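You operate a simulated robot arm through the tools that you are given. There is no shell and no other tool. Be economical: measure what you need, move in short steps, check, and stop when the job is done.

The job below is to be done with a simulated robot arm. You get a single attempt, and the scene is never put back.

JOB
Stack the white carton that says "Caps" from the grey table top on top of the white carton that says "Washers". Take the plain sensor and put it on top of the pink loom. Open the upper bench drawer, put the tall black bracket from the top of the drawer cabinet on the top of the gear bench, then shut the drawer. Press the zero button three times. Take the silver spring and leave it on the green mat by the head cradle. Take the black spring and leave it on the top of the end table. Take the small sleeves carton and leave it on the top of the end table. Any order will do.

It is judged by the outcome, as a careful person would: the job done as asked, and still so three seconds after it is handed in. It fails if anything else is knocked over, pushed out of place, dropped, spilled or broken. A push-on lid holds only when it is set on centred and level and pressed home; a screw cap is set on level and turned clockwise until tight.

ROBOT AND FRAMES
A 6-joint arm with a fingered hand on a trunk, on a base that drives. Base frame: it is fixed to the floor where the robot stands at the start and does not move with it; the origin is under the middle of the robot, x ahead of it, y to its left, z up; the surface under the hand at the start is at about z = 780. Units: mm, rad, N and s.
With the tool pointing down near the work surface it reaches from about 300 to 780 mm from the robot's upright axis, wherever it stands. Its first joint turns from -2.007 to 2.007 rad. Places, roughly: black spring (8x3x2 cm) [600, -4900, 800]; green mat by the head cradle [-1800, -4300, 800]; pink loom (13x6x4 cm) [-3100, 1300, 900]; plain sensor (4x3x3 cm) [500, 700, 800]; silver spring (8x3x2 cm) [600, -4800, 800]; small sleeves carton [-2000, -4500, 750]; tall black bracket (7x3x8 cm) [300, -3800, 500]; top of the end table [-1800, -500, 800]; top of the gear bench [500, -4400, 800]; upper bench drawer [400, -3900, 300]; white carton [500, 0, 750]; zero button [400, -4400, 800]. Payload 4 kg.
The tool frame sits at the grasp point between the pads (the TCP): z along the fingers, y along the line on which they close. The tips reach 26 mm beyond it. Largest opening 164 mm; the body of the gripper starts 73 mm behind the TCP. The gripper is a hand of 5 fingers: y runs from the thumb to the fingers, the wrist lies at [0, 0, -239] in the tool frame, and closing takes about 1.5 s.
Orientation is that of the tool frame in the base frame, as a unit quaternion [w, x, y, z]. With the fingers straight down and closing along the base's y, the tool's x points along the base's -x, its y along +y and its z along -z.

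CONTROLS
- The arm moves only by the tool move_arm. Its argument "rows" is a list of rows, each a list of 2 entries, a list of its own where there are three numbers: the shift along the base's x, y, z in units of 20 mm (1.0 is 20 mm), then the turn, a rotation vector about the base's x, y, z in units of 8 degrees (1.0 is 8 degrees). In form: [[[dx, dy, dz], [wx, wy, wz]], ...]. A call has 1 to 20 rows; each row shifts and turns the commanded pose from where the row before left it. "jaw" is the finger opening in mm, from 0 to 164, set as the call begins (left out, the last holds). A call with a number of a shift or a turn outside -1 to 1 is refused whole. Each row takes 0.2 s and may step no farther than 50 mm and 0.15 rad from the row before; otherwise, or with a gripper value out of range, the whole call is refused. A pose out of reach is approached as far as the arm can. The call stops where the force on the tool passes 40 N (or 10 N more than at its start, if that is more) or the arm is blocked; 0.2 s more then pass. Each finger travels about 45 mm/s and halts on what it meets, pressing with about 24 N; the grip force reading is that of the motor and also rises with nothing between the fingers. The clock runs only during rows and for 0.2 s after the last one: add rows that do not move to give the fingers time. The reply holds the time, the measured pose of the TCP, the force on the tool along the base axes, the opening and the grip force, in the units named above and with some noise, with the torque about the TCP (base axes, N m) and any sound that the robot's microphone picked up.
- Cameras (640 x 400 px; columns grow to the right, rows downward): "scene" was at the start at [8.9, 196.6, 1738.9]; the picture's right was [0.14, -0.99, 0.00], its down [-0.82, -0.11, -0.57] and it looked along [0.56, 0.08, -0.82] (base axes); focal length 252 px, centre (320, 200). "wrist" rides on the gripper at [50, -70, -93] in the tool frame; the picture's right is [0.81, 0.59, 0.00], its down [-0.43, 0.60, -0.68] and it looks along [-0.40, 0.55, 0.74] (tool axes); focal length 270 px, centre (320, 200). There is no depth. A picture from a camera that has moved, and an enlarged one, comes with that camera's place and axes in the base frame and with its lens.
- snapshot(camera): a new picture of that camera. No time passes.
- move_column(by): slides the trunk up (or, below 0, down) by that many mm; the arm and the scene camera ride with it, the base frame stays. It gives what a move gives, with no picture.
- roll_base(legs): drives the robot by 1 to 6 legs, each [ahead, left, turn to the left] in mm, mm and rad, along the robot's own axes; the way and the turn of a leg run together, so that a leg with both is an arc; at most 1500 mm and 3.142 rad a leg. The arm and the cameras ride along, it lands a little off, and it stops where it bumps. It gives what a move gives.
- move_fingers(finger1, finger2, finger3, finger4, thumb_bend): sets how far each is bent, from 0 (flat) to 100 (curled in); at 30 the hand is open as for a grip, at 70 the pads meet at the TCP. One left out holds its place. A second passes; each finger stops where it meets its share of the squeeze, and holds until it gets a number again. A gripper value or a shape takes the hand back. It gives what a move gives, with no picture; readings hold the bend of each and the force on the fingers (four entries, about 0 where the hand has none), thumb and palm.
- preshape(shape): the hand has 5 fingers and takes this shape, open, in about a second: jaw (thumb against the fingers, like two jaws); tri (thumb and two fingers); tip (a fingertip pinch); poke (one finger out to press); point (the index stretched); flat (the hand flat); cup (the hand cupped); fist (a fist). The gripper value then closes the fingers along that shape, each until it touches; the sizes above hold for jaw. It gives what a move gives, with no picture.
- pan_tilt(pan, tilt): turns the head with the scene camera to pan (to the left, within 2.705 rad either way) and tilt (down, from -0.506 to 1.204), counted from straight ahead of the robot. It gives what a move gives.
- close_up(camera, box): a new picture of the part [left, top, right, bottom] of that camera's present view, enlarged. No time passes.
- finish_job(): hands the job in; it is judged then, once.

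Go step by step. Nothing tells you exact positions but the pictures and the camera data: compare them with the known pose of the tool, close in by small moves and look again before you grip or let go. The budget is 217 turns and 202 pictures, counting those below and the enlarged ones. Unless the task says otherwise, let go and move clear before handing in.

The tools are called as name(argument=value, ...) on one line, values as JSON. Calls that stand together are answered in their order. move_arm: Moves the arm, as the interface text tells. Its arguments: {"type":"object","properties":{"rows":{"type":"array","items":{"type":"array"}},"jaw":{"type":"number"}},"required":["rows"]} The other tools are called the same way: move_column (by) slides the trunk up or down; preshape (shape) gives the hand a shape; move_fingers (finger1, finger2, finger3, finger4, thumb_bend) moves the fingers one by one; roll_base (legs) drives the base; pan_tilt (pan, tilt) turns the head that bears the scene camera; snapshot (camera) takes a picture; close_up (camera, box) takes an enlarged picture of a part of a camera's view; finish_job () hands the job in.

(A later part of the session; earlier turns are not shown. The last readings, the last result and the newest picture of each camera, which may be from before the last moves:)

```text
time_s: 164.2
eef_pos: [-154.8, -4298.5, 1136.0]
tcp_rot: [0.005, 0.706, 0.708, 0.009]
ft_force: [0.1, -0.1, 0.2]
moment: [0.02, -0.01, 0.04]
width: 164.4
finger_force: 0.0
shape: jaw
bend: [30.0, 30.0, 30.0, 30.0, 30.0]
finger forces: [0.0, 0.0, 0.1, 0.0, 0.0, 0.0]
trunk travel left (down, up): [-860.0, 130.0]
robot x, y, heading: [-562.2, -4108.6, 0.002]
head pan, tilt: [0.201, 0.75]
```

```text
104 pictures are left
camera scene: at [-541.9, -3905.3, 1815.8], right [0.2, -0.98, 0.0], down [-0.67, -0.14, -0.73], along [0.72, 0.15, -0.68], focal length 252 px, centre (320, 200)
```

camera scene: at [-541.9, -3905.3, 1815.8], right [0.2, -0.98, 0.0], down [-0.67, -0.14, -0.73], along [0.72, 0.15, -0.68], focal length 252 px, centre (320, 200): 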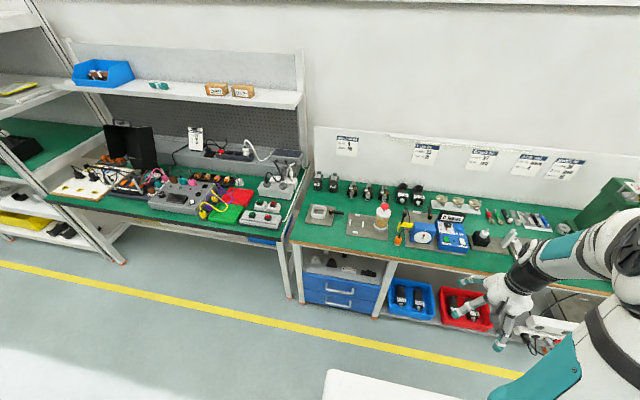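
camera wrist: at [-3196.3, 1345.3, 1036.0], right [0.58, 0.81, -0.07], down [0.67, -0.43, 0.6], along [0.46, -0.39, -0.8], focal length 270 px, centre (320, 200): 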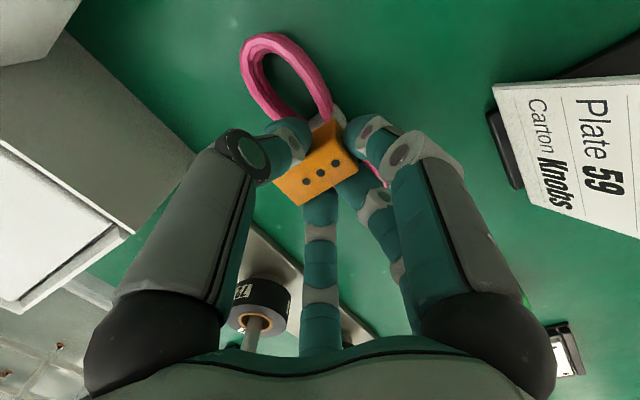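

Now the blue two-drawer cabinet under the gear bench is visible, with things on its top. Zooming.

close_up(camera="scene", box=[280, 225, 408, 325])

close_up(camera="scene", box=[300, 165, 460, 265])

close_up(camera="scene", box=[400, 190, 560, 265])

```text
4.00 times, centred on (344, 275) of scene
camera zoom: at [-541.9, -3905.3, 1815.8], right [0.2, -0.98, 0.0], down [-0.67, -0.14, -0.73], along [0.72, 0.15, -0.68], focal length 1006 px, centre (224, -100)
```

zoom: 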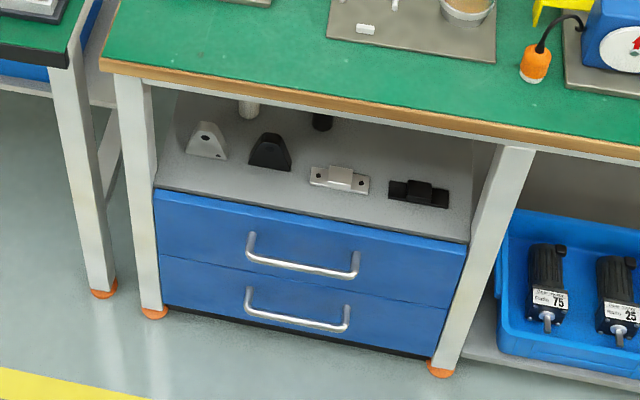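

```text
4.00 times, centred on (380, 215) of scene
camera zoom: at [-541.9, -3905.3, 1815.8], right [0.2, -0.98, 0.0], down [-0.67, -0.14, -0.73], along [0.72, 0.15, -0.68], focal length 1006 px, centre (80, 140)
```

zoom: 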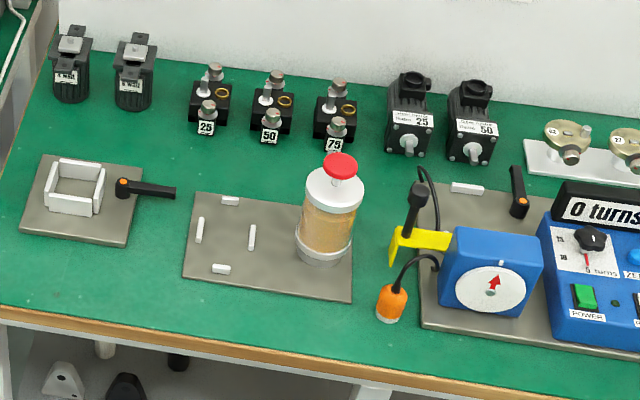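

```text
4.00 times, centred on (480, 228) of scene
camera zoom: at [-541.9, -3905.3, 1815.8], right [0.2, -0.98, 0.0], down [-0.67, -0.14, -0.73], along [0.72, 0.15, -0.68], focal length 1006 px, centre (-320, 90)
```

zoom: 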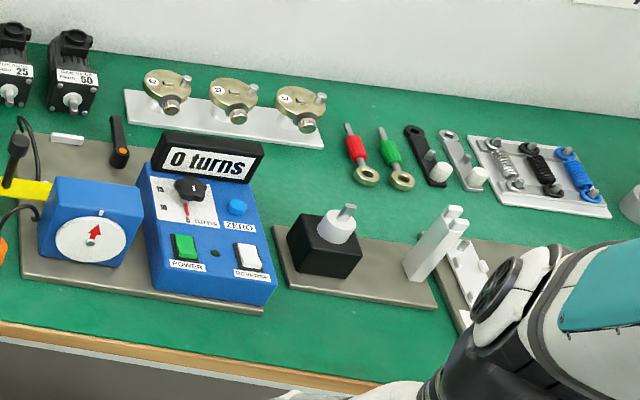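

I can see everything: the blue ZERO button, silver and black springs on a rack, tall black bracket on the blue cabinet. I'll position in front of the counter box first to press ZERO.

roll_base(legs=[[0, -310, 0], [350, 0, 0]])

preshape(shape="poke")

pan_tilt(pan=-0.2, tilt=0.85)

snapshot(camera="scene")

snapshot(camera="wrist")

```text
time_s: 168.1
eef_pos: [193.5, -4599.9, 1136.5]
tcp_rot: [0.004, 0.703, 0.711, 0.008]
ft_force: [0.0, -0.5, -0.5]
moment: [-0.02, 0.03, -0.01]
width: 163.7
finger_force: 0.0
shape: jaw
bend: [30.0, 30.0, 30.0, 30.0, 30.0]
finger forces: [0.0, 0.0, 0.0, 0.0, 0.0, 0.0]
trunk travel left (down, up): [-860.0, 130.0]
robot x, y, heading: [-215.6, -4408.0, 0.012]
head pan, tilt: [0.201, 0.75]
```

```text
time_s: 169.0
eef_pos: [192.9, -4599.1, 1136.4]
tcp_rot: [0.004, 0.704, 0.711, 0.009]
ft_force: [0.3, -0.9, -0.3]
moment: [0.0, 0.03, 0.01]
width: 0.0
finger_force: 0.0
shape: poke
bend: [100.0, 100.0, 100.0, 100.0, 83.0]
finger forces: [0.1, 0.0, 0.0, 0.0, 0.0, 0.0]
trunk travel left (down, up): [-860.0, 130.0]
robot x, y, heading: [-211.6, -4413.0, 0.011]
head pan, tilt: [0.201, 0.75]
```

```text
time_s: 169.9
eef_pos: [192.7, -4599.0, 1136.3]
tcp_rot: [0.004, 0.704, 0.71, 0.009]
ft_force: [0.0, 0.1, 0.6]
moment: [0.02, -0.04, -0.01]
width: 0.0
finger_force: 0.1
shape: poke
bend: [100.0, 100.0, 100.0, 100.0, 83.0]
finger forces: [0.1, 0.0, 0.1, 0.1, 0.1, 0.0]
trunk travel left (down, up): [-860.0, 130.0]
robot x, y, heading: [-214.6, -4407.1, 0.012]
head pan, tilt: [-0.201, 0.85]
```

```text
100 pictures are left
camera scene: at [-200.2, -4240.6, 1807.8], right [-0.19, -0.98, 0.0], down [-0.74, 0.14, -0.66], along [0.65, -0.13, -0.75], focal length 252 px, centre (320, 200)
```

scene: 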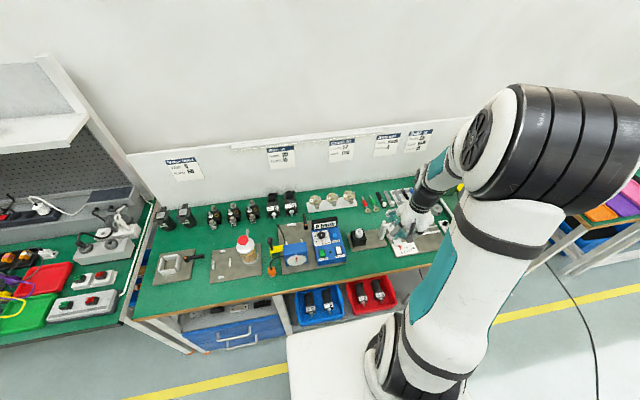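

```text
99 pictures are left
camera wrist: at [121.1, -4549.8, 1228.9], right [0.58, 0.81, 0.01], down [0.59, -0.43, 0.69], along [0.57, -0.39, -0.73], focal length 270 px, centre (320, 200)
```

wrist: 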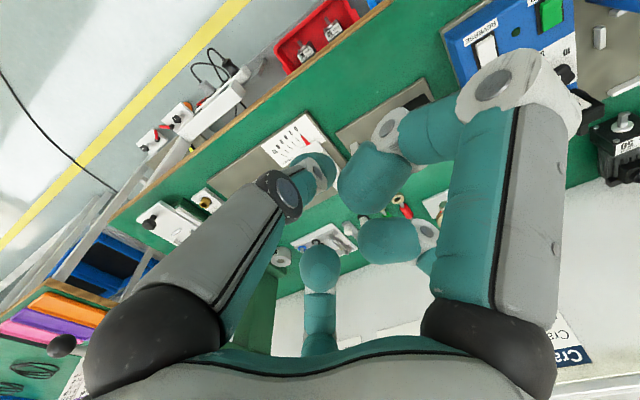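

I need to see which finger sticks out in the poke shape.

close_up(camera="scene", box=[380, 180, 460, 260])

snapshot(camera="wrist")

```text
5.00 times, centred on (420, 220) of scene
camera zoom: at [-200.2, -4240.6, 1807.8], right [-0.19, -0.98, 0.0], down [-0.74, 0.14, -0.66], along [0.65, -0.13, -0.75], focal length 1258 px, centre (-180, 100)
```

zoom: 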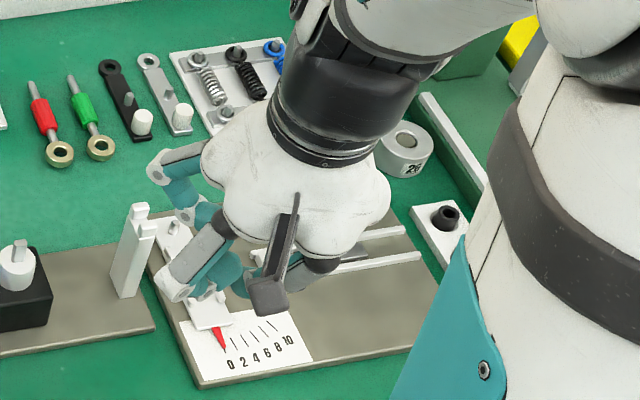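

```text
97 pictures are left
camera wrist: at [121.1, -4549.8, 1228.9], right [0.58, 0.81, 0.01], down [0.59, -0.43, 0.69], along [0.57, -0.39, -0.73], focal length 270 px, centre (320, 200)
```

wrist: 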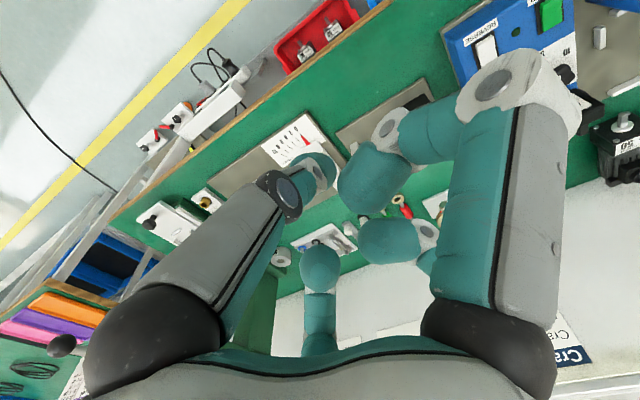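

Poke just curls everything, so I'll make my own pointer: finger 3 extended, all others curled.

move_fingers(finger1=100, finger2=100, finger3=50, finger4=100, thumb_bend=100)

move_arm(rows=[[[0.5, 1, 0], [0, 0, 0]], [[0.5, 1, 0], [0, 0, 0]], [[0.5, 1, 0], [0, 0, 0]], [[0.5, 1, 0], [0, 0, 0]], [[0.5, 1, 0], [0, 0, 0]], [[0.5, 1, 0], [0, 0, 0]], [[0.5, 1, 0], [0, 0, 0]], [[0.5, 1, 0], [0, 0, 0]], [[0.5, 1, 0], [0, 0, 0]], [[0.5, 0, 0], [0, 0, 0]], [[0.5, 0, 0], [0, 0, 0]], [[0.5, 0, -1], [0, 0, 0]], [[0.5, 0, -1], [0, 0, 0]], [[0.5, 0, -1], [0, 0, 0]], [[0.5, 0, -1], [0, 0, 0]], [[0.5, 0, -1], [0, 0, 0]], [[0.5, 0, -1], [0, 0, 0]], [[0, 0, -1], [0, 0, 0]]])

close_up(camera="scene", box=[270, 170, 430, 270])

snapshot(camera="wrist")

```text
time_s: 170.9
eef_pos: [192.8, -4599.7, 1135.9]
tcp_rot: [0.005, 0.704, 0.71, 0.009]
ft_force: [1.2, -0.1, 0.4]
moment: [0.01, -0.01, 0.03]
width: 7.9
finger_force: 0.0
shape: fingers
bend: [100.0, 100.0, 100.0, 100.0, 81.0]
finger forces: [0.0, 0.0, 0.0, 0.0, 0.0, 0.1]
trunk travel left (down, up): [-860.0, 130.0]
robot x, y, heading: [-211.6, -4412.7, 0.014]
head pan, tilt: [-0.201, 0.85]
```

```text
time_s: 174.7
eef_pos: [364.1, -4419.1, 995.4]
tcp_rot: [0.005, 0.703, 0.711, 0.008]
ft_force: [-0.2, -0.3, 1.0]
moment: [0.02, 0.0, -0.01]
width: 7.4
finger_force: 0.0
shape: fingers
bend: [100.0, 100.0, 100.0, 100.0, 81.0]
finger forces: [0.0, 0.1, 0.0, 0.0, 0.1, 0.0]
trunk travel left (down, up): [-860.0, 130.0]
robot x, y, heading: [-210.2, -4410.6, 0.013]
head pan, tilt: [-0.201, 0.85]
```

```text
4.00 times, centred on (350, 220) of scene
camera zoom: at [-199.8, -4240.6, 1807.8], right [-0.19, -0.98, 0.0], down [-0.74, 0.14, -0.66], along [0.65, -0.13, -0.75], focal length 1006 px, centre (200, 120)
```

zoom: 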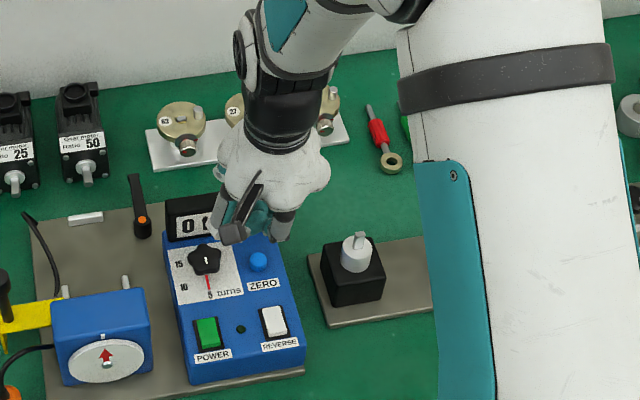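

```text
95 pictures are left
camera wrist: at [290.8, -4370.0, 1088.4], right [0.58, 0.81, 0.01], down [0.59, -0.43, 0.69], along [0.56, -0.39, -0.73], focal length 270 px, centre (320, 200)
```

wrist: 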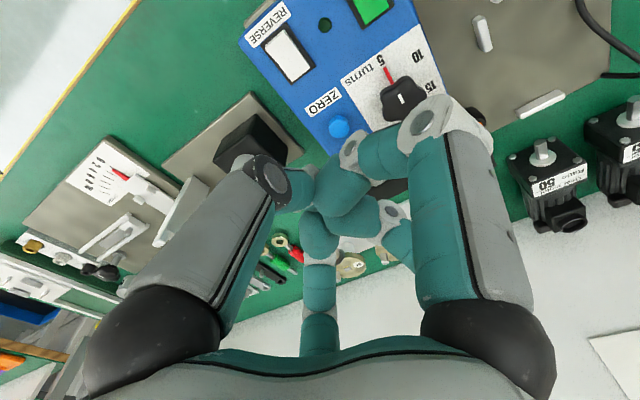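

The panel top is flat; ZERO is at about (410,-4426,844) with enough space for the closed fingertips. I'll reset the hand, close the jaw into a compact tip cluster, and hover above.

preshape(shape="jaw")

move_arm(rows=[[[1, -0.35, 0], [0, 0, 0]], [[1, 0, 0], [0, 0, 0]], [[0.3, 0, 0], [0, 0, 0]], [[0, 0, 0], [0, 0, 0]], [[0, 0, -1], [0, 0, 0]], [[0, 0, -1], [0, 0, 0]], [[0, 0, -1], [0, 0, 0]], [[0, 0, -1], [0, 0, 0]], [[0, 0, -0.5], [0, 0, 0]], [[0, 0, 0], [0, 0, 0]]], jaw=0)

close_up(camera="scene", box=[300, 190, 380, 270])

snapshot(camera="wrist")

```text
time_s: 175.6
eef_pos: [361.8, -4419.2, 995.9]
tcp_rot: [0.005, 0.703, 0.711, 0.009]
ft_force: [-0.7, -0.1, -0.6]
moment: [-0.01, 0.02, 0.01]
width: 163.8
finger_force: 0.0
shape: jaw
bend: [30.0, 30.0, 30.0, 30.0, 30.0]
finger forces: [0.1, 0.1, 0.1, 0.0, 0.0, 0.1]
trunk travel left (down, up): [-860.0, 130.0]
robot x, y, heading: [-212.1, -4412.4, 0.005]
head pan, tilt: [-0.201, 0.85]
```

```text
time_s: 177.8
eef_pos: [410.4, -4426.9, 905.2]
tcp_rot: [0.005, 0.704, 0.711, 0.009]
ft_force: [-0.8, -0.4, -0.2]
moment: [-0.02, 0.0, -0.02]
width: 0.2
finger_force: 12.7
shape: jaw
bend: [70.0, 70.0, 70.0, 70.0, 70.0]
finger forces: [0.0, 0.0, 0.0, 0.1, 0.1, 0.1]
trunk travel left (down, up): [-860.0, 130.0]
robot x, y, heading: [-211.0, -4414.4, 0.007]
head pan, tilt: [-0.201, 0.85]
```

```text
5.00 times, centred on (340, 230) of scene
camera zoom: at [-200.2, -4240.6, 1807.7], right [-0.19, -0.98, 0.0], down [-0.74, 0.14, -0.66], along [0.65, -0.13, -0.75], focal length 1258 px, centre (220, 50)
```

zoom: 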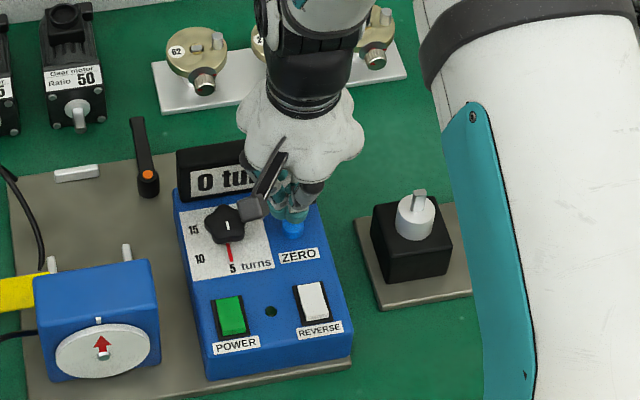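

```text
93 pictures are left
camera wrist: at [337.7, -4376.6, 998.6], right [0.58, 0.81, 0.01], down [0.59, -0.43, 0.69], along [0.57, -0.39, -0.73], focal length 270 px, centre (320, 200)
```

wrist: 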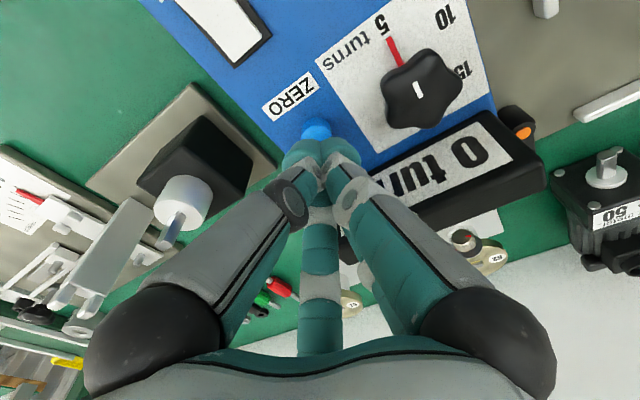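

Aligned over ZERO. First press, gently.

move_arm(rows=[[[-0.12, 0, -1], [0, 0, 0]], [[0, 0, -0.5], [0, 0, 0]], [[0, 0, -0.2], [0, 0, 0]], [[0, 0, -0.2], [0, 0, 0]], [[0, 0, 0], [0, 0, 0]]])

close_up(camera="scene", box=[310, 200, 366, 250])

```text
time_s: 179.0
eef_pos: [407.5, -4427.3, 871.4]
tcp_rot: [0.007, 0.704, 0.71, 0.009]
ft_force: [1.5, 0.6, 28.2]
moment: [-0.06, -0.06, -0.04]
width: 0.1
finger_force: 23.7
shape: jaw
bend: [70.0, 70.0, 70.0, 70.0, 70.0]
finger forces: [0.0, 0.0, 0.0, 0.0, 0.0, 0.0]
trunk travel left (down, up): [-860.0, 130.0]
robot x, y, heading: [-213.0, -4412.5, 0.011]
head pan, tilt: [-0.201, 0.85]
heard: click
```

```text
8.00 times, centred on (338, 225) of scene
camera zoom: at [-203.2, -4240.5, 1808.1], right [-0.19, -0.98, 0.0], down [-0.74, 0.14, -0.66], along [0.65, -0.13, -0.75], focal length 2012 px, centre (176, 0)
```

zoom: 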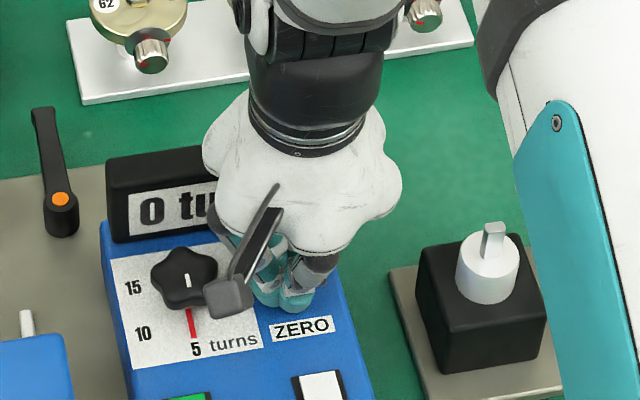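

Heard one click. Releasing, then pressing a second time.

move_arm(rows=[[[0, 0, 0.5], [0, 0, 0]], [[0, 0, 0.5], [0, 0, 0]], [[0, 0, 0], [0, 0, 0]], [[0, 0, 0], [0, 0, 0]]])

move_arm(rows=[[[0, 0, -0.5], [0, 0, 0]], [[0, 0, -0.3], [0, 0, 0]], [[0, 0, -0.2], [0, 0, 0]], [[0, 0, 0], [0, 0, 0]]])

move_arm(rows=[[[0, 0, 0.5], [0, 0, 0]], [[0, 0, 0.5], [0, 0, 0]], [[0, 0, 0], [0, 0, 0]], [[0, 0, 0], [0, 0, 0]]])

```text
time_s: 180.0
eef_pos: [405.7, -4426.0, 888.2]
tcp_rot: [0.004, 0.703, 0.712, 0.008]
ft_force: [0.2, 0.1, -1.0]
moment: [0.01, 0.0, -0.03]
width: 0.0
finger_force: 23.7
shape: jaw
bend: [70.0, 70.0, 70.0, 70.0, 70.0]
finger forces: [0.1, 0.0, 0.0, 0.0, 0.1, 0.1]
trunk travel left (down, up): [-860.0, 130.0]
robot x, y, heading: [-209.3, -4413.2, 0.012]
head pan, tilt: [-0.201, 0.85]
```

```text
time_s: 181.0
eef_pos: [406.8, -4428.3, 872.0]
tcp_rot: [0.007, 0.703, 0.711, 0.01]
ft_force: [1.7, -4.0, 30.1]
moment: [-0.3, -0.29, -0.01]
width: 0.0
finger_force: 24.1
shape: jaw
bend: [70.0, 70.0, 70.0, 70.0, 70.0]
finger forces: [0.0, 0.1, 0.0, 0.0, 0.0, 0.0]
trunk travel left (down, up): [-860.0, 130.0]
robot x, y, heading: [-210.7, -4412.5, 0.008]
head pan, tilt: [-0.201, 0.85]
heard: click
```

```text
time_s: 182.0
eef_pos: [407.2, -4425.1, 888.3]
tcp_rot: [0.004, 0.703, 0.711, 0.008]
ft_force: [0.0, 0.3, -0.1]
moment: [0.03, -0.01, -0.03]
width: 0.1
finger_force: 23.9
shape: jaw
bend: [70.0, 70.0, 70.0, 70.0, 70.0]
finger forces: [0.0, 0.0, 0.0, 0.1, 0.0, 0.1]
trunk travel left (down, up): [-860.0, 130.0]
robot x, y, heading: [-209.8, -4408.5, 0.014]
head pan, tilt: [-0.201, 0.85]
```

Two clicks so far. Third press, then rise well clear.

move_arm(rows=[[[0, 0, -0.5], [0, 0, 0]], [[0, 0, -0.3], [0, 0, 0]], [[0, 0, -0.2], [0, 0, 0]], [[0, 0, 0], [0, 0, 0]]])

move_arm(rows=[[[0, 0, 0.5], [0, 0, 0]], [[0, 0, 1], [0, 0, 0]], [[0, 0, 1], [0, 0, 0]], [[0, 0, 1], [0, 0, 0]], [[0, 0, 1], [0, 0, 0]], [[-0.5, 0, 1], [0, 0, 0]], [[-1, 0, 1], [0, 0, 0]], [[-1, 0, 0.5], [0, 0, 0]], [[-1, 0, 0], [0, 0, 0]], [[-1, 0, 0], [0, 0, 0]]])

close_up(camera="scene", box=[290, 170, 450, 270])

```text
time_s: 183.0
eef_pos: [407.8, -4427.1, 870.7]
tcp_rot: [0.008, 0.703, 0.711, 0.011]
ft_force: [2.1, -1.7, 32.2]
moment: [-0.28, -0.28, -0.05]
width: 0.0
finger_force: 24.1
shape: jaw
bend: [70.0, 70.0, 70.0, 70.0, 70.0]
finger forces: [0.0, 0.0, 0.0, 0.0, 0.1, 0.1]
trunk travel left (down, up): [-860.0, 130.0]
robot x, y, heading: [-214.3, -4413.7, 0.012]
head pan, tilt: [-0.201, 0.85]
heard: click
```

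```text
time_s: 185.2
eef_pos: [316.0, -4425.8, 1008.6]
tcp_rot: [0.005, 0.704, 0.71, 0.008]
ft_force: [0.7, 0.1, -0.4]
moment: [-0.03, 0.01, -0.02]
width: 0.0
finger_force: 24.3
shape: jaw
bend: [70.0, 70.0, 70.0, 70.0, 70.0]
finger forces: [0.0, 0.0, 0.0, 0.1, 0.0, 0.0]
trunk travel left (down, up): [-860.0, 130.0]
robot x, y, heading: [-211.6, -4412.1, 0.005]
head pan, tilt: [-0.201, 0.85]
```

```text
4.00 times, centred on (370, 220) of scene
camera zoom: at [-200.9, -4240.7, 1807.8], right [-0.19, -0.98, 0.0], down [-0.74, 0.14, -0.66], along [0.65, -0.13, -0.75], focal length 1006 px, centre (120, 120)
```

zoom: 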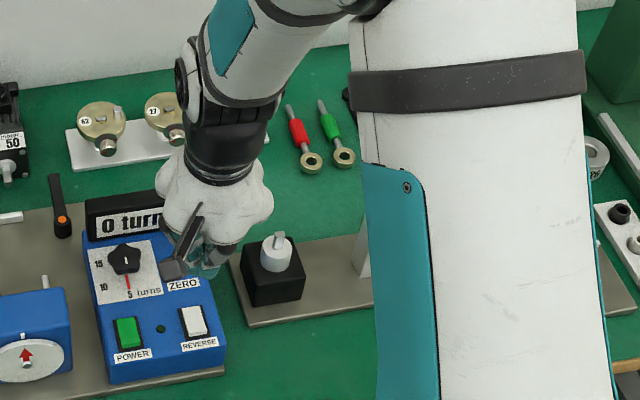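

Three clicks heard; the ZERO task is done. Next the drawer: I'll back off, go left to face the cabinet, retract the arm, and lower the trunk.

roll_base(legs=[[-130, 0, -0.01], [0, 520, 0]])

move_arm(rows=[[[-1, -0.5, 0], [0, 0, 0]], [[-1, -0.5, 0], [0, 0, 0]], [[-1, -0.5, 0], [0, 0, 0]], [[-1, -0.5, 0], [0, 0, 0]], [[-1, -0.5, 0], [0, 0, 0]], [[-1, -0.5, 0], [0, 0, 0]], [[-1, -0.5, 0], [0, 0, 0]]], jaw=100)

move_column(by=-420)

pan_tilt(pan=0.1, tilt=0.85)

snapshot(camera="scene")

```text
time_s: 189.1
eef_pos: [188.5, -3908.7, 1008.2]
tcp_rot: [0.005, 0.708, 0.706, 0.008]
ft_force: [-0.1, -0.4, 0.2]
moment: [0.01, 0.0, 0.02]
width: 0.1
finger_force: 23.8
shape: jaw
bend: [70.0, 70.0, 70.0, 70.0, 70.0]
finger forces: [0.0, 0.1, 0.0, 0.1, 0.1, 0.1]
trunk travel left (down, up): [-860.0, 130.0]
robot x, y, heading: [-342.6, -3887.6, -0.006]
head pan, tilt: [-0.201, 0.85]
```

```text
time_s: 190.7
eef_pos: [49.4, -3977.7, 1009.4]
tcp_rot: [0.005, 0.708, 0.706, 0.009]
ft_force: [0.6, 0.6, 0.7]
moment: [0.01, -0.01, -0.02]
width: 99.8
finger_force: 0.1
shape: jaw
bend: [33.0, 33.0, 33.0, 33.0, 70.0]
finger forces: [0.0, 0.1, 0.1, 0.0, 0.0, 0.0]
trunk travel left (down, up): [-860.0, 130.0]
robot x, y, heading: [-339.0, -3889.8, -0.006]
head pan, tilt: [-0.201, 0.85]
```

```text
refused: -420 is not a number from -400 to 400
```

```text
time_s: 191.5
eef_pos: [49.8, -3979.8, 1008.2]
tcp_rot: [0.005, 0.708, 0.706, 0.009]
ft_force: [0.4, 0.5, 0.0]
moment: [-0.01, 0.01, 0.02]
width: 100.1
finger_force: 0.2
shape: jaw
bend: [33.0, 33.0, 33.0, 33.0, 70.0]
finger forces: [0.1, 0.0, 0.0, 0.1, 0.0, 0.0]
trunk travel left (down, up): [-860.0, 130.0]
robot x, y, heading: [-341.3, -3888.2, -0.004]
head pan, tilt: [0.099, 0.85]
```

```text
90 pictures are left
camera scene: at [-324.4, -3693.8, 1807.8], right [0.09, -1.0, 0.0], down [-0.75, -0.07, -0.66], along [0.66, 0.06, -0.75], focal length 252 px, centre (320, 200)
```

scene: 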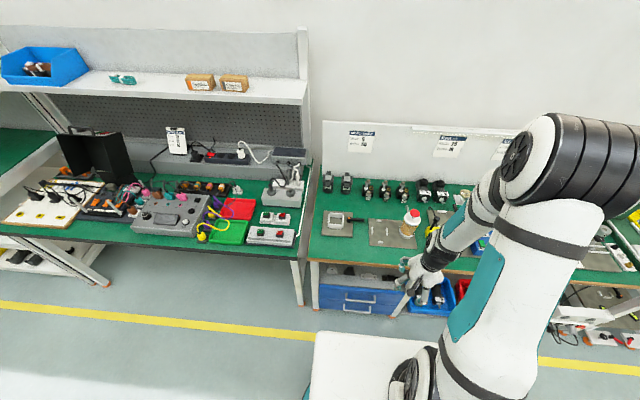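

Lowering the trunk by 400 and looking at the cabinet.

move_column(by=-400)

snapshot(camera="scene")

snapshot(camera="wrist")

```text
time_s: 195.3
eef_pos: [50.0, -3977.6, 608.8]
tcp_rot: [0.005, 0.708, 0.706, 0.009]
ft_force: [1.1, 0.2, 0.5]
moment: [-0.01, 0.0, 0.01]
width: 100.0
finger_force: 0.0
shape: jaw
bend: [33.0, 33.0, 33.0, 33.0, 70.0]
finger forces: [0.1, 0.1, 0.0, 0.0, 0.1, 0.0]
trunk travel left (down, up): [-460.0, 530.0]
robot x, y, heading: [-338.6, -3888.1, -0.004]
head pan, tilt: [0.099, 0.85]
```

```text
89 pictures are left
camera scene: at [-324.4, -3693.6, 1407.8], right [0.09, -1.0, 0.0], down [-0.75, -0.07, -0.66], along [0.66, 0.06, -0.75], focal length 252 px, centre (320, 200)
```

scene: 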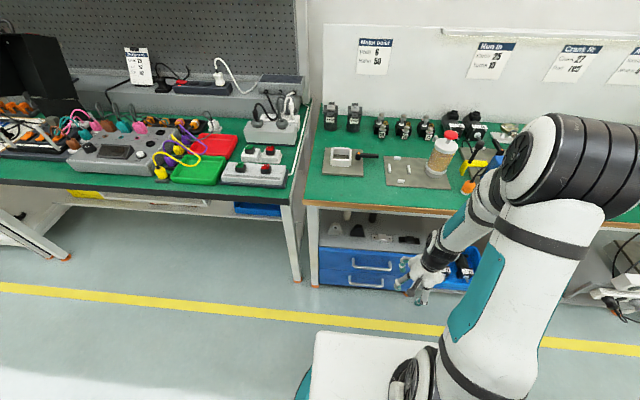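

```text
88 pictures are left
camera wrist: at [-22.1, -3928.2, 701.0], right [0.59, 0.81, 0.01], down [0.58, -0.44, 0.69], along [0.56, -0.4, -0.73], focal length 270 px, centre (320, 200)
```

wrist: 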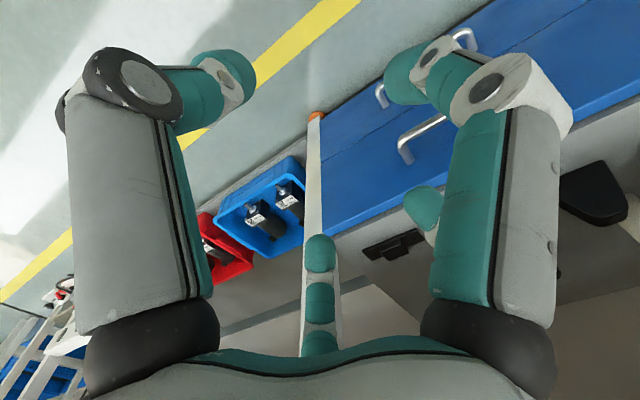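

Zooming onto the cabinet to measure handle and bracket.

close_up(camera="scene", box=[305, 200, 433, 300])

```text
4.00 times, centred on (369, 250) of scene
camera zoom: at [-324.4, -3693.6, 1407.8], right [0.09, -1.0, 0.0], down [-0.75, -0.07, -0.66], along [0.66, 0.06, -0.75], focal length 1006 px, centre (124, 0)
```

zoom: 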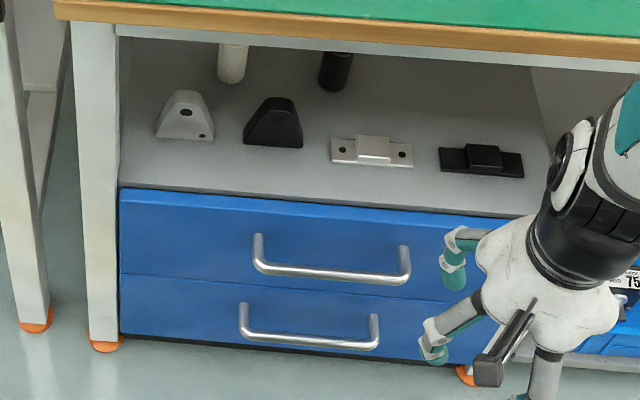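

Handle bar is near (200,-3875,377); tall black bracket's foot is near (313,-3801,450), under the bench. I'll lower a bit more, set the three-finger grip, lean the hand back 15°, and move above the handle for a look.

move_column(by=-80)

preshape(shape="tri")

move_arm(rows=[[[1, 1, 0], [0, -0.65, 0]], [[1, 1, 0], [0, -0.65, 0]], [[1, 1, 0], [0, -0.6, 0]], [[0.5, 1, -0.5], [0, 0, 0]], [[0.5, 1, -0.5], [0, 0, 0]], [[0, 0.1, 0], [0, 0, 0]], [[0, 0, 0], [0, 0, 0]]], jaw=30)

snapshot(camera="wrist")

close_up(camera="scene", box=[305, 200, 433, 300])

```text
time_s: 196.5
eef_pos: [49.2, -3977.6, 529.1]
tcp_rot: [0.005, 0.709, 0.706, 0.009]
ft_force: [-0.1, -1.1, 0.3]
moment: [0.03, -0.02, -0.04]
width: 99.8
finger_force: 0.1
shape: jaw
bend: [33.0, 33.0, 33.0, 33.0, 70.0]
finger forces: [0.0, 0.0, 0.0, 0.1, 0.1, 0.1]
trunk travel left (down, up): [-380.0, 610.0]
robot x, y, heading: [-339.5, -3887.4, -0.006]
head pan, tilt: [0.099, 0.85]
```

```text
time_s: 197.4
eef_pos: [48.9, -3978.5, 528.0]
tcp_rot: [0.005, 0.708, 0.706, 0.008]
ft_force: [0.9, 0.4, -0.3]
moment: [0.03, -0.01, 0.04]
width: 163.9
finger_force: 0.0
shape: tri
bend: [14.0, 30.0, 30.0, 14.0, 30.0]
finger forces: [0.0, 0.1, 0.1, 0.1, 0.0, 0.0]
trunk travel left (down, up): [-380.0, 610.0]
robot x, y, heading: [-339.2, -3888.7, -0.008]
head pan, tilt: [0.099, 0.85]
```

```text
time_s: 199.0
eef_pos: [115.5, -3885.1, 508.7]
tcp_rot: [0.074, 0.703, 0.702, 0.088]
ft_force: [0.0, -0.2, -0.3]
moment: [-0.03, 0.0, 0.02]
width: 30.3
finger_force: 0.0
shape: tri
bend: [14.0, 55.0, 55.0, 14.0, 70.0]
finger forces: [0.0, 0.1, 0.0, 0.0, 0.1, 0.0]
out of reach, approached as far as the arm can: row 3
trunk travel left (down, up): [-380.0, 610.0]
robot x, y, heading: [-343.8, -3885.7, -0.0]
head pan, tilt: [0.099, 0.85]
```

```text
86 pictures are left
camera wrist: at [26.3, -3835.5, 584.6], right [0.57, 0.81, 0.15], down [0.43, -0.45, 0.79], along [0.7, -0.39, -0.6], focal length 270 px, centre (320, 200)
```

wrist: 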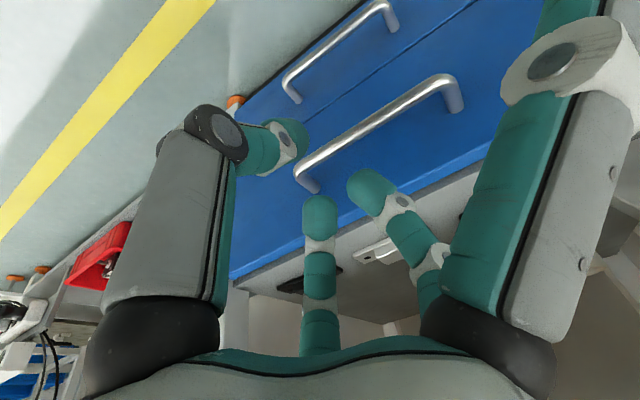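

```text
4.00 times, centred on (369, 250) of scene
camera zoom: at [-324.4, -3693.6, 1327.7], right [0.09, -1.0, 0.0], down [-0.75, -0.07, -0.66], along [0.66, 0.06, -0.75], focal length 1006 px, centre (124, 0)
```

zoom: 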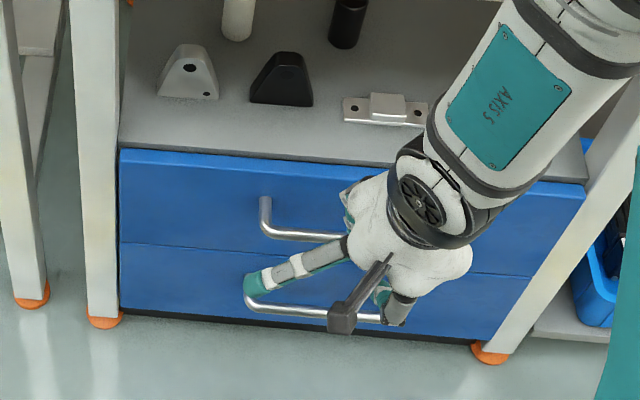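

Handle confirmed around x≈205. Moving over it and partway down.

move_arm(rows=[[[1, 0.25, 0], [0, 0, 0]], [[1, 0.25, 0], [0, 0, 0]], [[1, 0, 0], [0, 0, 0]], [[1, 0, 0], [0, 0, 0]], [[0.1, 0, -1], [0, 0, 0]], [[0, 0, -1], [0, 0, 0]], [[0, 0, -1], [0, 0, 0]], [[0, 0, -1], [0, 0, 0]], [[0, 0, 0], [0, 0, 0]]])

snapshot(camera="wrist")

close_up(camera="scene", box=[337, 220, 417, 280])

```text
time_s: 201.0
eef_pos: [165.7, -3875.0, 462.2]
tcp_rot: [0.069, 0.702, 0.703, 0.089]
ft_force: [0.1, 0.4, -0.1]
moment: [0.01, -0.02, -0.05]
width: 30.4
finger_force: 0.1
shape: tri
bend: [14.0, 55.0, 55.0, 14.0, 70.0]
finger forces: [0.0, 0.0, 0.0, 0.0, 0.0, 0.0]
out of reach, approached as far as the arm can: row 1, 2, 3, 6, 7, 8
trunk travel left (down, up): [-380.0, 610.0]
robot x, y, heading: [-341.5, -3888.1, -0.003]
head pan, tilt: [0.099, 0.85]
```

```text
84 pictures are left
camera wrist: at [76.1, -3826.2, 539.5], right [0.57, 0.81, 0.15], down [0.43, -0.45, 0.78], along [0.7, -0.38, -0.61], focal length 270 px, centre (320, 200)
```

wrist: 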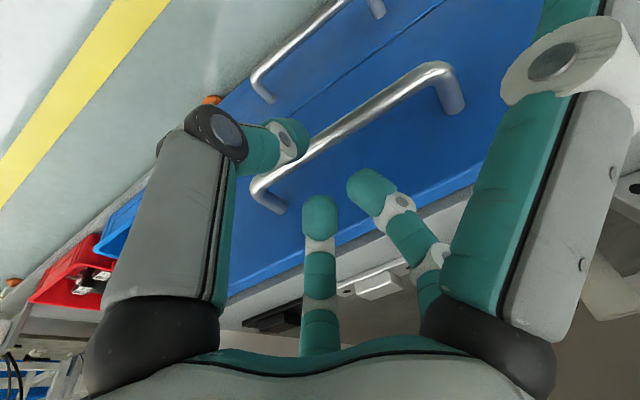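

```text
6.67 times, centred on (377, 250) of scene
camera zoom: at [-324.3, -3693.6, 1327.7], right [0.09, -1.0, 0.0], down [-0.75, -0.07, -0.66], along [0.66, 0.06, -0.75], focal length 1677 px, centre (-60, -133)
```

zoom: 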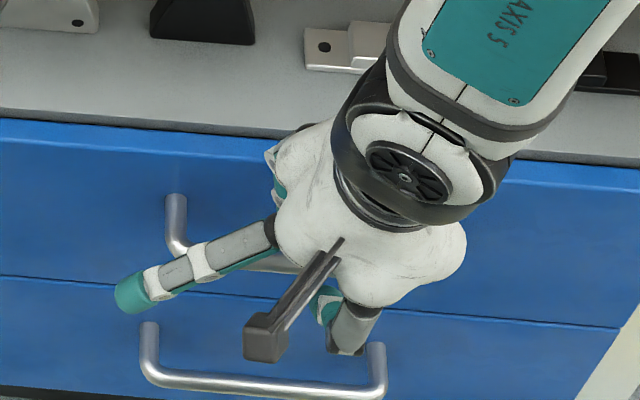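

The shoulder is too high for this reach. I'll raise the hand, lower the trunk further, then move forward over the bar.

move_arm(rows=[[[0, 0, 1], [0, 0, 0]], [[0, 0, 1], [0, 0, 0]], [[0, 0, 1], [0, 0, 0]], [[0, 0, 1], [0, 0, 0]], [[0, 0, 1], [0, 0, 0]], [[0, 0, 1], [0, 0, 0]], [[0, 0, 1], [0, 0, 0]], [[0, 0, 1], [0, 0, 0]]])

move_column(by=-180)

move_arm(rows=[[[1, 0, 0], [0, 0, 0]], [[0.8, 0, 0], [0, 0, 0]], [[0, 0, 0], [0, 0, 0]]])

snapshot(camera="wrist")

snapshot(camera="scene")

```text
time_s: 202.8
eef_pos: [165.4, -3871.8, 591.2]
tcp_rot: [0.074, 0.703, 0.702, 0.088]
ft_force: [0.0, 0.3, 0.3]
moment: [-0.05, 0.0, 0.02]
width: 30.2
finger_force: 0.1
shape: tri
bend: [14.0, 55.0, 55.0, 14.0, 70.0]
finger forces: [0.0, 0.0, 0.0, 0.0, 0.0, 0.0]
out of reach, approached as far as the arm can: row 1, 2, 3
trunk travel left (down, up): [-380.0, 610.0]
robot x, y, heading: [-341.1, -3887.3, -0.003]
head pan, tilt: [0.099, 0.85]
```

```text
time_s: 204.8
eef_pos: [165.0, -3870.7, 411.1]
tcp_rot: [0.074, 0.703, 0.702, 0.088]
ft_force: [-2.1, -0.7, 2.2]
moment: [0.0, 0.0, 0.0]
width: 30.2
finger_force: 0.0
shape: tri
bend: [14.0, 79.0, 79.0, 14.0, 70.0]
finger forces: [0.0, 1.1, 1.2, 0.1, 0.0, 0.0]
trunk travel left (down, up): [-200.0, 790.0]
robot x, y, heading: [-339.2, -3887.7, -0.003]
head pan, tilt: [0.099, 0.85]
```

```text
time_s: 205.6
eef_pos: [197.8, -3872.1, 411.2]
tcp_rot: [0.072, 0.703, 0.703, 0.087]
ft_force: [-37.6, 0.8, 15.5]
moment: [-0.22, -1.67, -0.11]
width: 26.3
finger_force: 0.1
shape: tri
bend: [14.0, 79.0, 78.0, 14.0, 70.0]
finger forces: [0.1, 17.7, 24.2, 0.0, 0.1, 0.0]
trunk travel left (down, up): [-200.0, 790.0]
robot x, y, heading: [-337.4, -3888.2, -0.005]
head pan, tilt: [0.099, 0.85]
```

```text
82 pictures are left
camera wrist: at [107.9, -3822.8, 488.1], right [0.57, 0.81, 0.15], down [0.43, -0.45, 0.78], along [0.7, -0.39, -0.6], focal length 270 px, centre (320, 200)
```

wrist: 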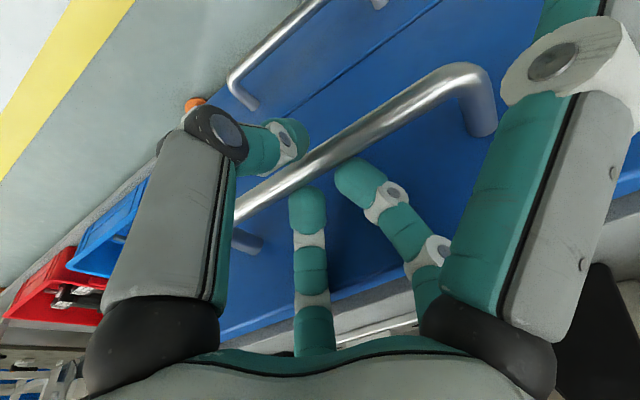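

```text
81 pictures are left
camera scene: at [-327.4, -3693.6, 1147.9], right [0.09, -1.0, 0.0], down [-0.75, -0.07, -0.66], along [0.66, 0.06, -0.75], focal length 252 px, centre (320, 200)
```

scene: 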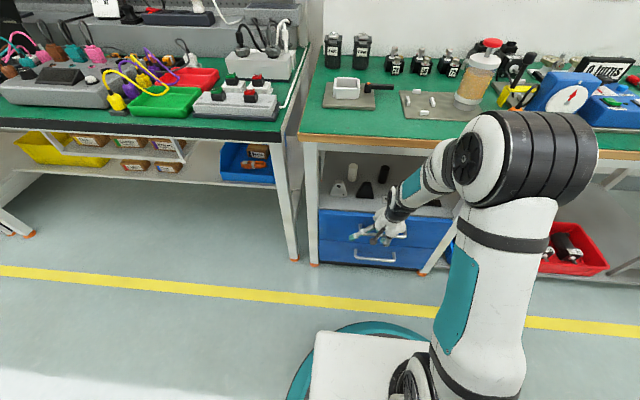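

The fingers met the bar from the front instead of going over it. Backing off, rising, going over, and coming down behind it.

move_arm(rows=[[[-1, 0, 0], [0, 0, 0]], [[-0.8, 0, 0.5], [0, 0, 0]], [[0, 0, 1], [0, 0, 0]], [[0, 0, 1], [0, 0, 0]], [[1, 0, 0], [0, 0, 0]], [[1, 0, 0], [0, 0, 0]], [[0.2, 0, 0], [0, 0, 0]], [[0, 0, 0], [0, 0, 0]]], jaw=34)

snapshot(camera="wrist")

close_up(camera="scene", box=[310, 180, 470, 280])

```text
time_s: 207.4
eef_pos: [210.2, -3870.6, 461.1]
tcp_rot: [0.074, 0.702, 0.703, 0.087]
ft_force: [-0.4, -0.8, 1.0]
moment: [-0.02, -0.03, 0.0]
width: 33.9
finger_force: 0.1
shape: tri
bend: [14.0, 53.0, 54.0, 14.0, 70.0]
finger forces: [0.1, 0.2, 1.2, 0.0, 0.0, 0.0]
trunk travel left (down, up): [-200.0, 790.0]
robot x, y, heading: [-342.2, -3888.4, -0.004]
head pan, tilt: [0.099, 0.85]
```

```text
80 pictures are left
camera wrist: at [120.2, -3822.0, 538.2], right [0.57, 0.81, 0.15], down [0.43, -0.45, 0.79], along [0.7, -0.39, -0.6], focal length 270 px, centre (320, 200)
```

wrist: 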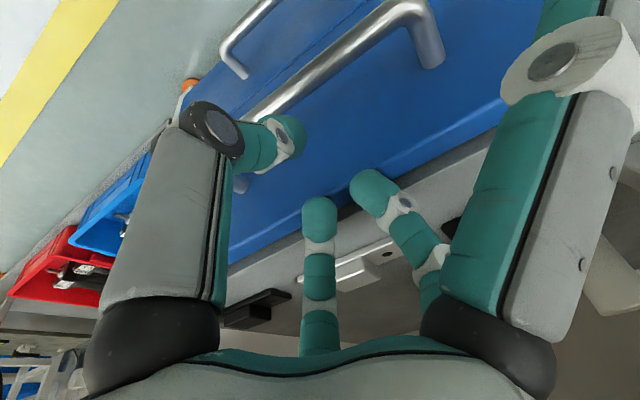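

```text
4.00 times, centred on (390, 230) of scene
camera zoom: at [-324.5, -3693.6, 1147.8], right [0.09, -1.0, 0.0], down [-0.75, -0.07, -0.66], along [0.66, 0.06, -0.75], focal length 1006 px, centre (40, 80)
```

zoom: 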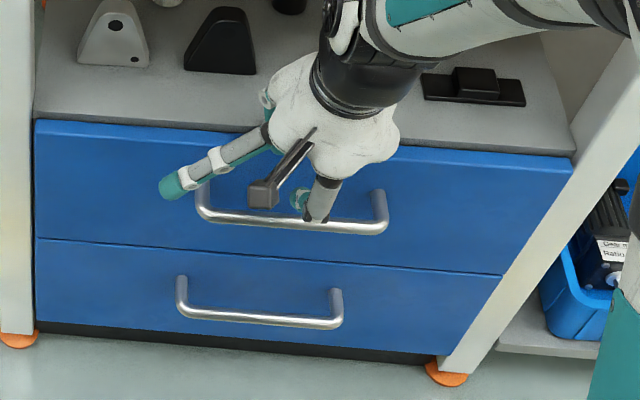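

I'm over the bar now but slightly far forward. Shifting back 7 mm, narrowing a little, and lowering with the bar between thumb and fingers.

move_arm(rows=[[[-0.35, 0, 0], [0, 0, 0]], [[0, 0, -1], [0, 0, 0]], [[0, 0, -1], [0, 0, 0]], [[0, 0, -1], [0, 0, 0]], [[0, 0, -0.7], [0, 0, 0]], [[0, 0, 0], [0, 0, 0]]], jaw=30)

snapshot(camera="wrist")

close_up(camera="scene", box=[310, 180, 470, 280])

```text
time_s: 208.1
eef_pos: [205.2, -3869.5, 442.8]
tcp_rot: [0.078, 0.702, 0.701, 0.093]
ft_force: [-15.9, 0.1, 26.5]
moment: [0.14, -0.78, 0.02]
width: 29.7
finger_force: 0.1
shape: tri
bend: [14.0, 80.0, 80.0, 14.0, 70.0]
finger forces: [0.0, 18.5, 12.2, 0.0, 0.1, 0.1]
trunk travel left (down, up): [-200.0, 790.0]
robot x, y, heading: [-340.2, -3889.0, -0.006]
head pan, tilt: [0.099, 0.85]
stopped in row 3: the force on the tool passed its limit at 55 N (the readings are from after the stop); the commanded pose is now the measured one
```

```text
78 pictures are left
camera wrist: at [114.5, -3821.5, 517.8], right [0.57, 0.81, 0.16], down [0.42, -0.45, 0.79], along [0.71, -0.38, -0.59], focal length 270 px, centre (320, 200)
```

wrist: 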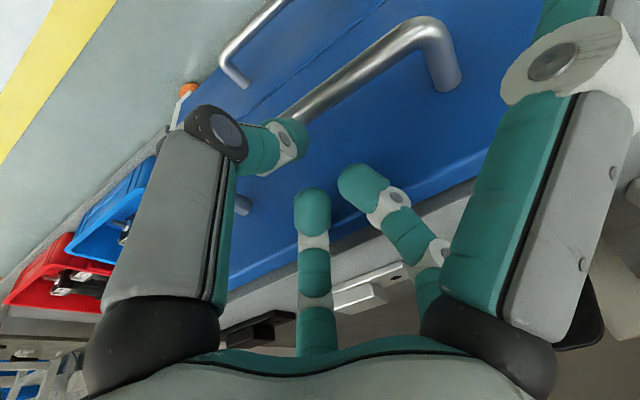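

```text
4.00 times, centred on (390, 230) of scene
camera zoom: at [-327.1, -3693.7, 1148.3], right [0.09, -1.0, 0.0], down [-0.75, -0.07, -0.66], along [0.66, 0.06, -0.75], focal length 1006 px, centre (40, 80)
```

zoom: 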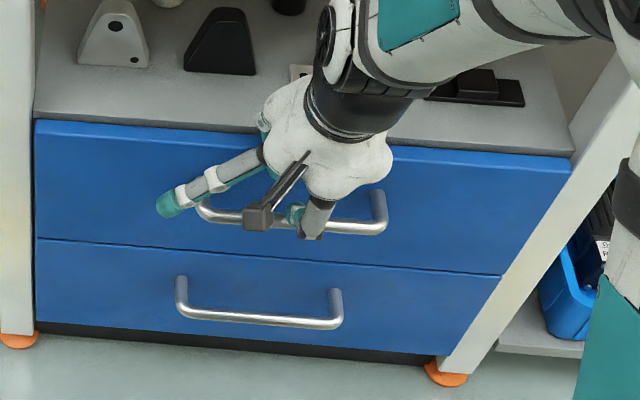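

The fingers land on the drawer's top edge. Better: approach horizontally with thumb below and fingers above the bar. Backing off, tilting the hand forward.

move_arm(rows=[[[-0.3, 0, 1], [0, 0, 0]], [[0, 0, 1], [0, 0, 0]], [[-0.5, 0, 1], [0, 0, 0]]], jaw=80)

roll_base(legs=[[-220, 0, 0]])

move_arm(rows=[[[0, 0, 0], [0, -1, 0]], [[0, 0, 0], [0, -1, 0]], [[0, 0, 0], [0, -1, 0]], [[0, 0, 0], [0, -1, 0]], [[0, 0, 0], [0, -1, 0]], [[0, 0, -0.5], [0, -1, 0]], [[0, 0, -0.5], [0, -0.9, 0]], [[0.5, 0, -1], [0, 0, 0]], [[0.5, 0, -1], [0, 0, 0]], [[0.5, 0, -1], [0, 0, 0]], [[0.5, 0, -1], [0, 0, 0]], [[0.5, 0, -1], [0, 0, 0]], [[0, 0, 0], [0, 0, 0]]])

snapshot(camera="scene")

snapshot(camera="wrist")

```text
time_s: 208.9
eef_pos: [188.6, -3869.8, 499.8]
tcp_rot: [0.076, 0.702, 0.702, 0.091]
ft_force: [-1.0, 0.6, -0.5]
moment: [-0.04, -0.01, 0.0]
width: 79.6
finger_force: 0.0
shape: tri
bend: [14.0, 38.0, 38.0, 14.0, 70.0]
finger forces: [0.0, 0.0, 0.1, 0.1, 0.0, 0.0]
trunk travel left (down, up): [-200.0, 790.0]
robot x, y, heading: [-338.2, -3887.4, -0.001]
head pan, tilt: [0.099, 0.85]
```

```text
time_s: 210.6
eef_pos: [-30.2, -3870.3, 499.6]
tcp_rot: [0.078, 0.704, 0.7, 0.092]
ft_force: [-0.1, 0.0, 0.1]
moment: [-0.03, 0.02, -0.01]
width: 79.5
finger_force: 0.1
shape: tri
bend: [14.0, 38.0, 38.0, 14.0, 70.0]
finger forces: [0.0, 0.1, 0.1, 0.0, 0.1, 0.1]
trunk travel left (down, up): [-200.0, 790.0]
robot x, y, heading: [-557.9, -3885.6, -0.007]
head pan, tilt: [0.099, 0.85]
```

```text
time_s: 213.4
eef_pos: [47.2, -3870.3, 376.3]
tcp_rot: [0.393, 0.581, 0.585, 0.407]
ft_force: [-1.2, 0.1, 1.3]
moment: [0.02, -0.03, 0.02]
width: 79.9
finger_force: 0.1
shape: tri
bend: [14.0, 38.0, 38.0, 14.0, 70.0]
finger forces: [0.0, 0.0, 0.0, 0.0, 0.1, 0.0]
out of reach, approached as far as the arm can: row 5, 6
trunk travel left (down, up): [-200.0, 790.0]
robot x, y, heading: [-562.0, -3890.0, -0.007]
head pan, tilt: [0.099, 0.85]
```

```text
76 pictures are left
camera scene: at [-543.2, -3692.3, 1147.7], right [0.09, -1.0, 0.0], down [-0.75, -0.07, -0.66], along [0.66, 0.06, -0.75], focal length 252 px, centre (320, 200)
```

scene: 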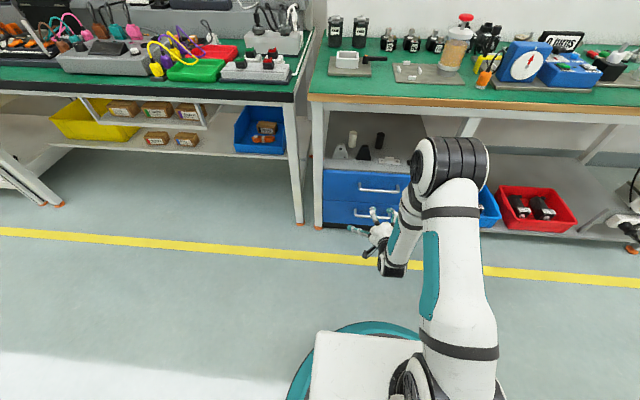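

```text
75 pictures are left
camera wrist: at [-66.2, -3820.5, 345.5], right [0.2, 0.81, 0.56], down [-0.41, -0.45, 0.79], along [0.89, -0.39, 0.24], focal length 270 px, centre (320, 200)
```

wrist: 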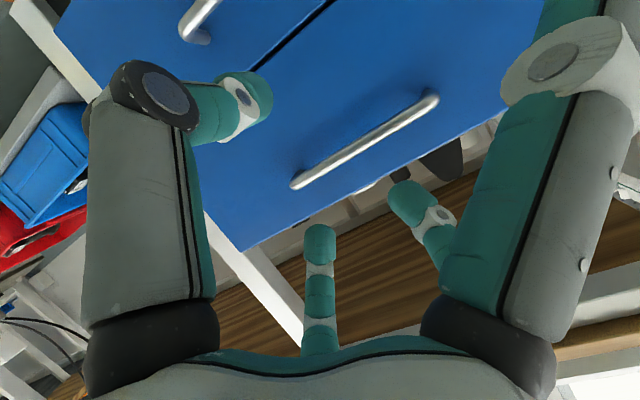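

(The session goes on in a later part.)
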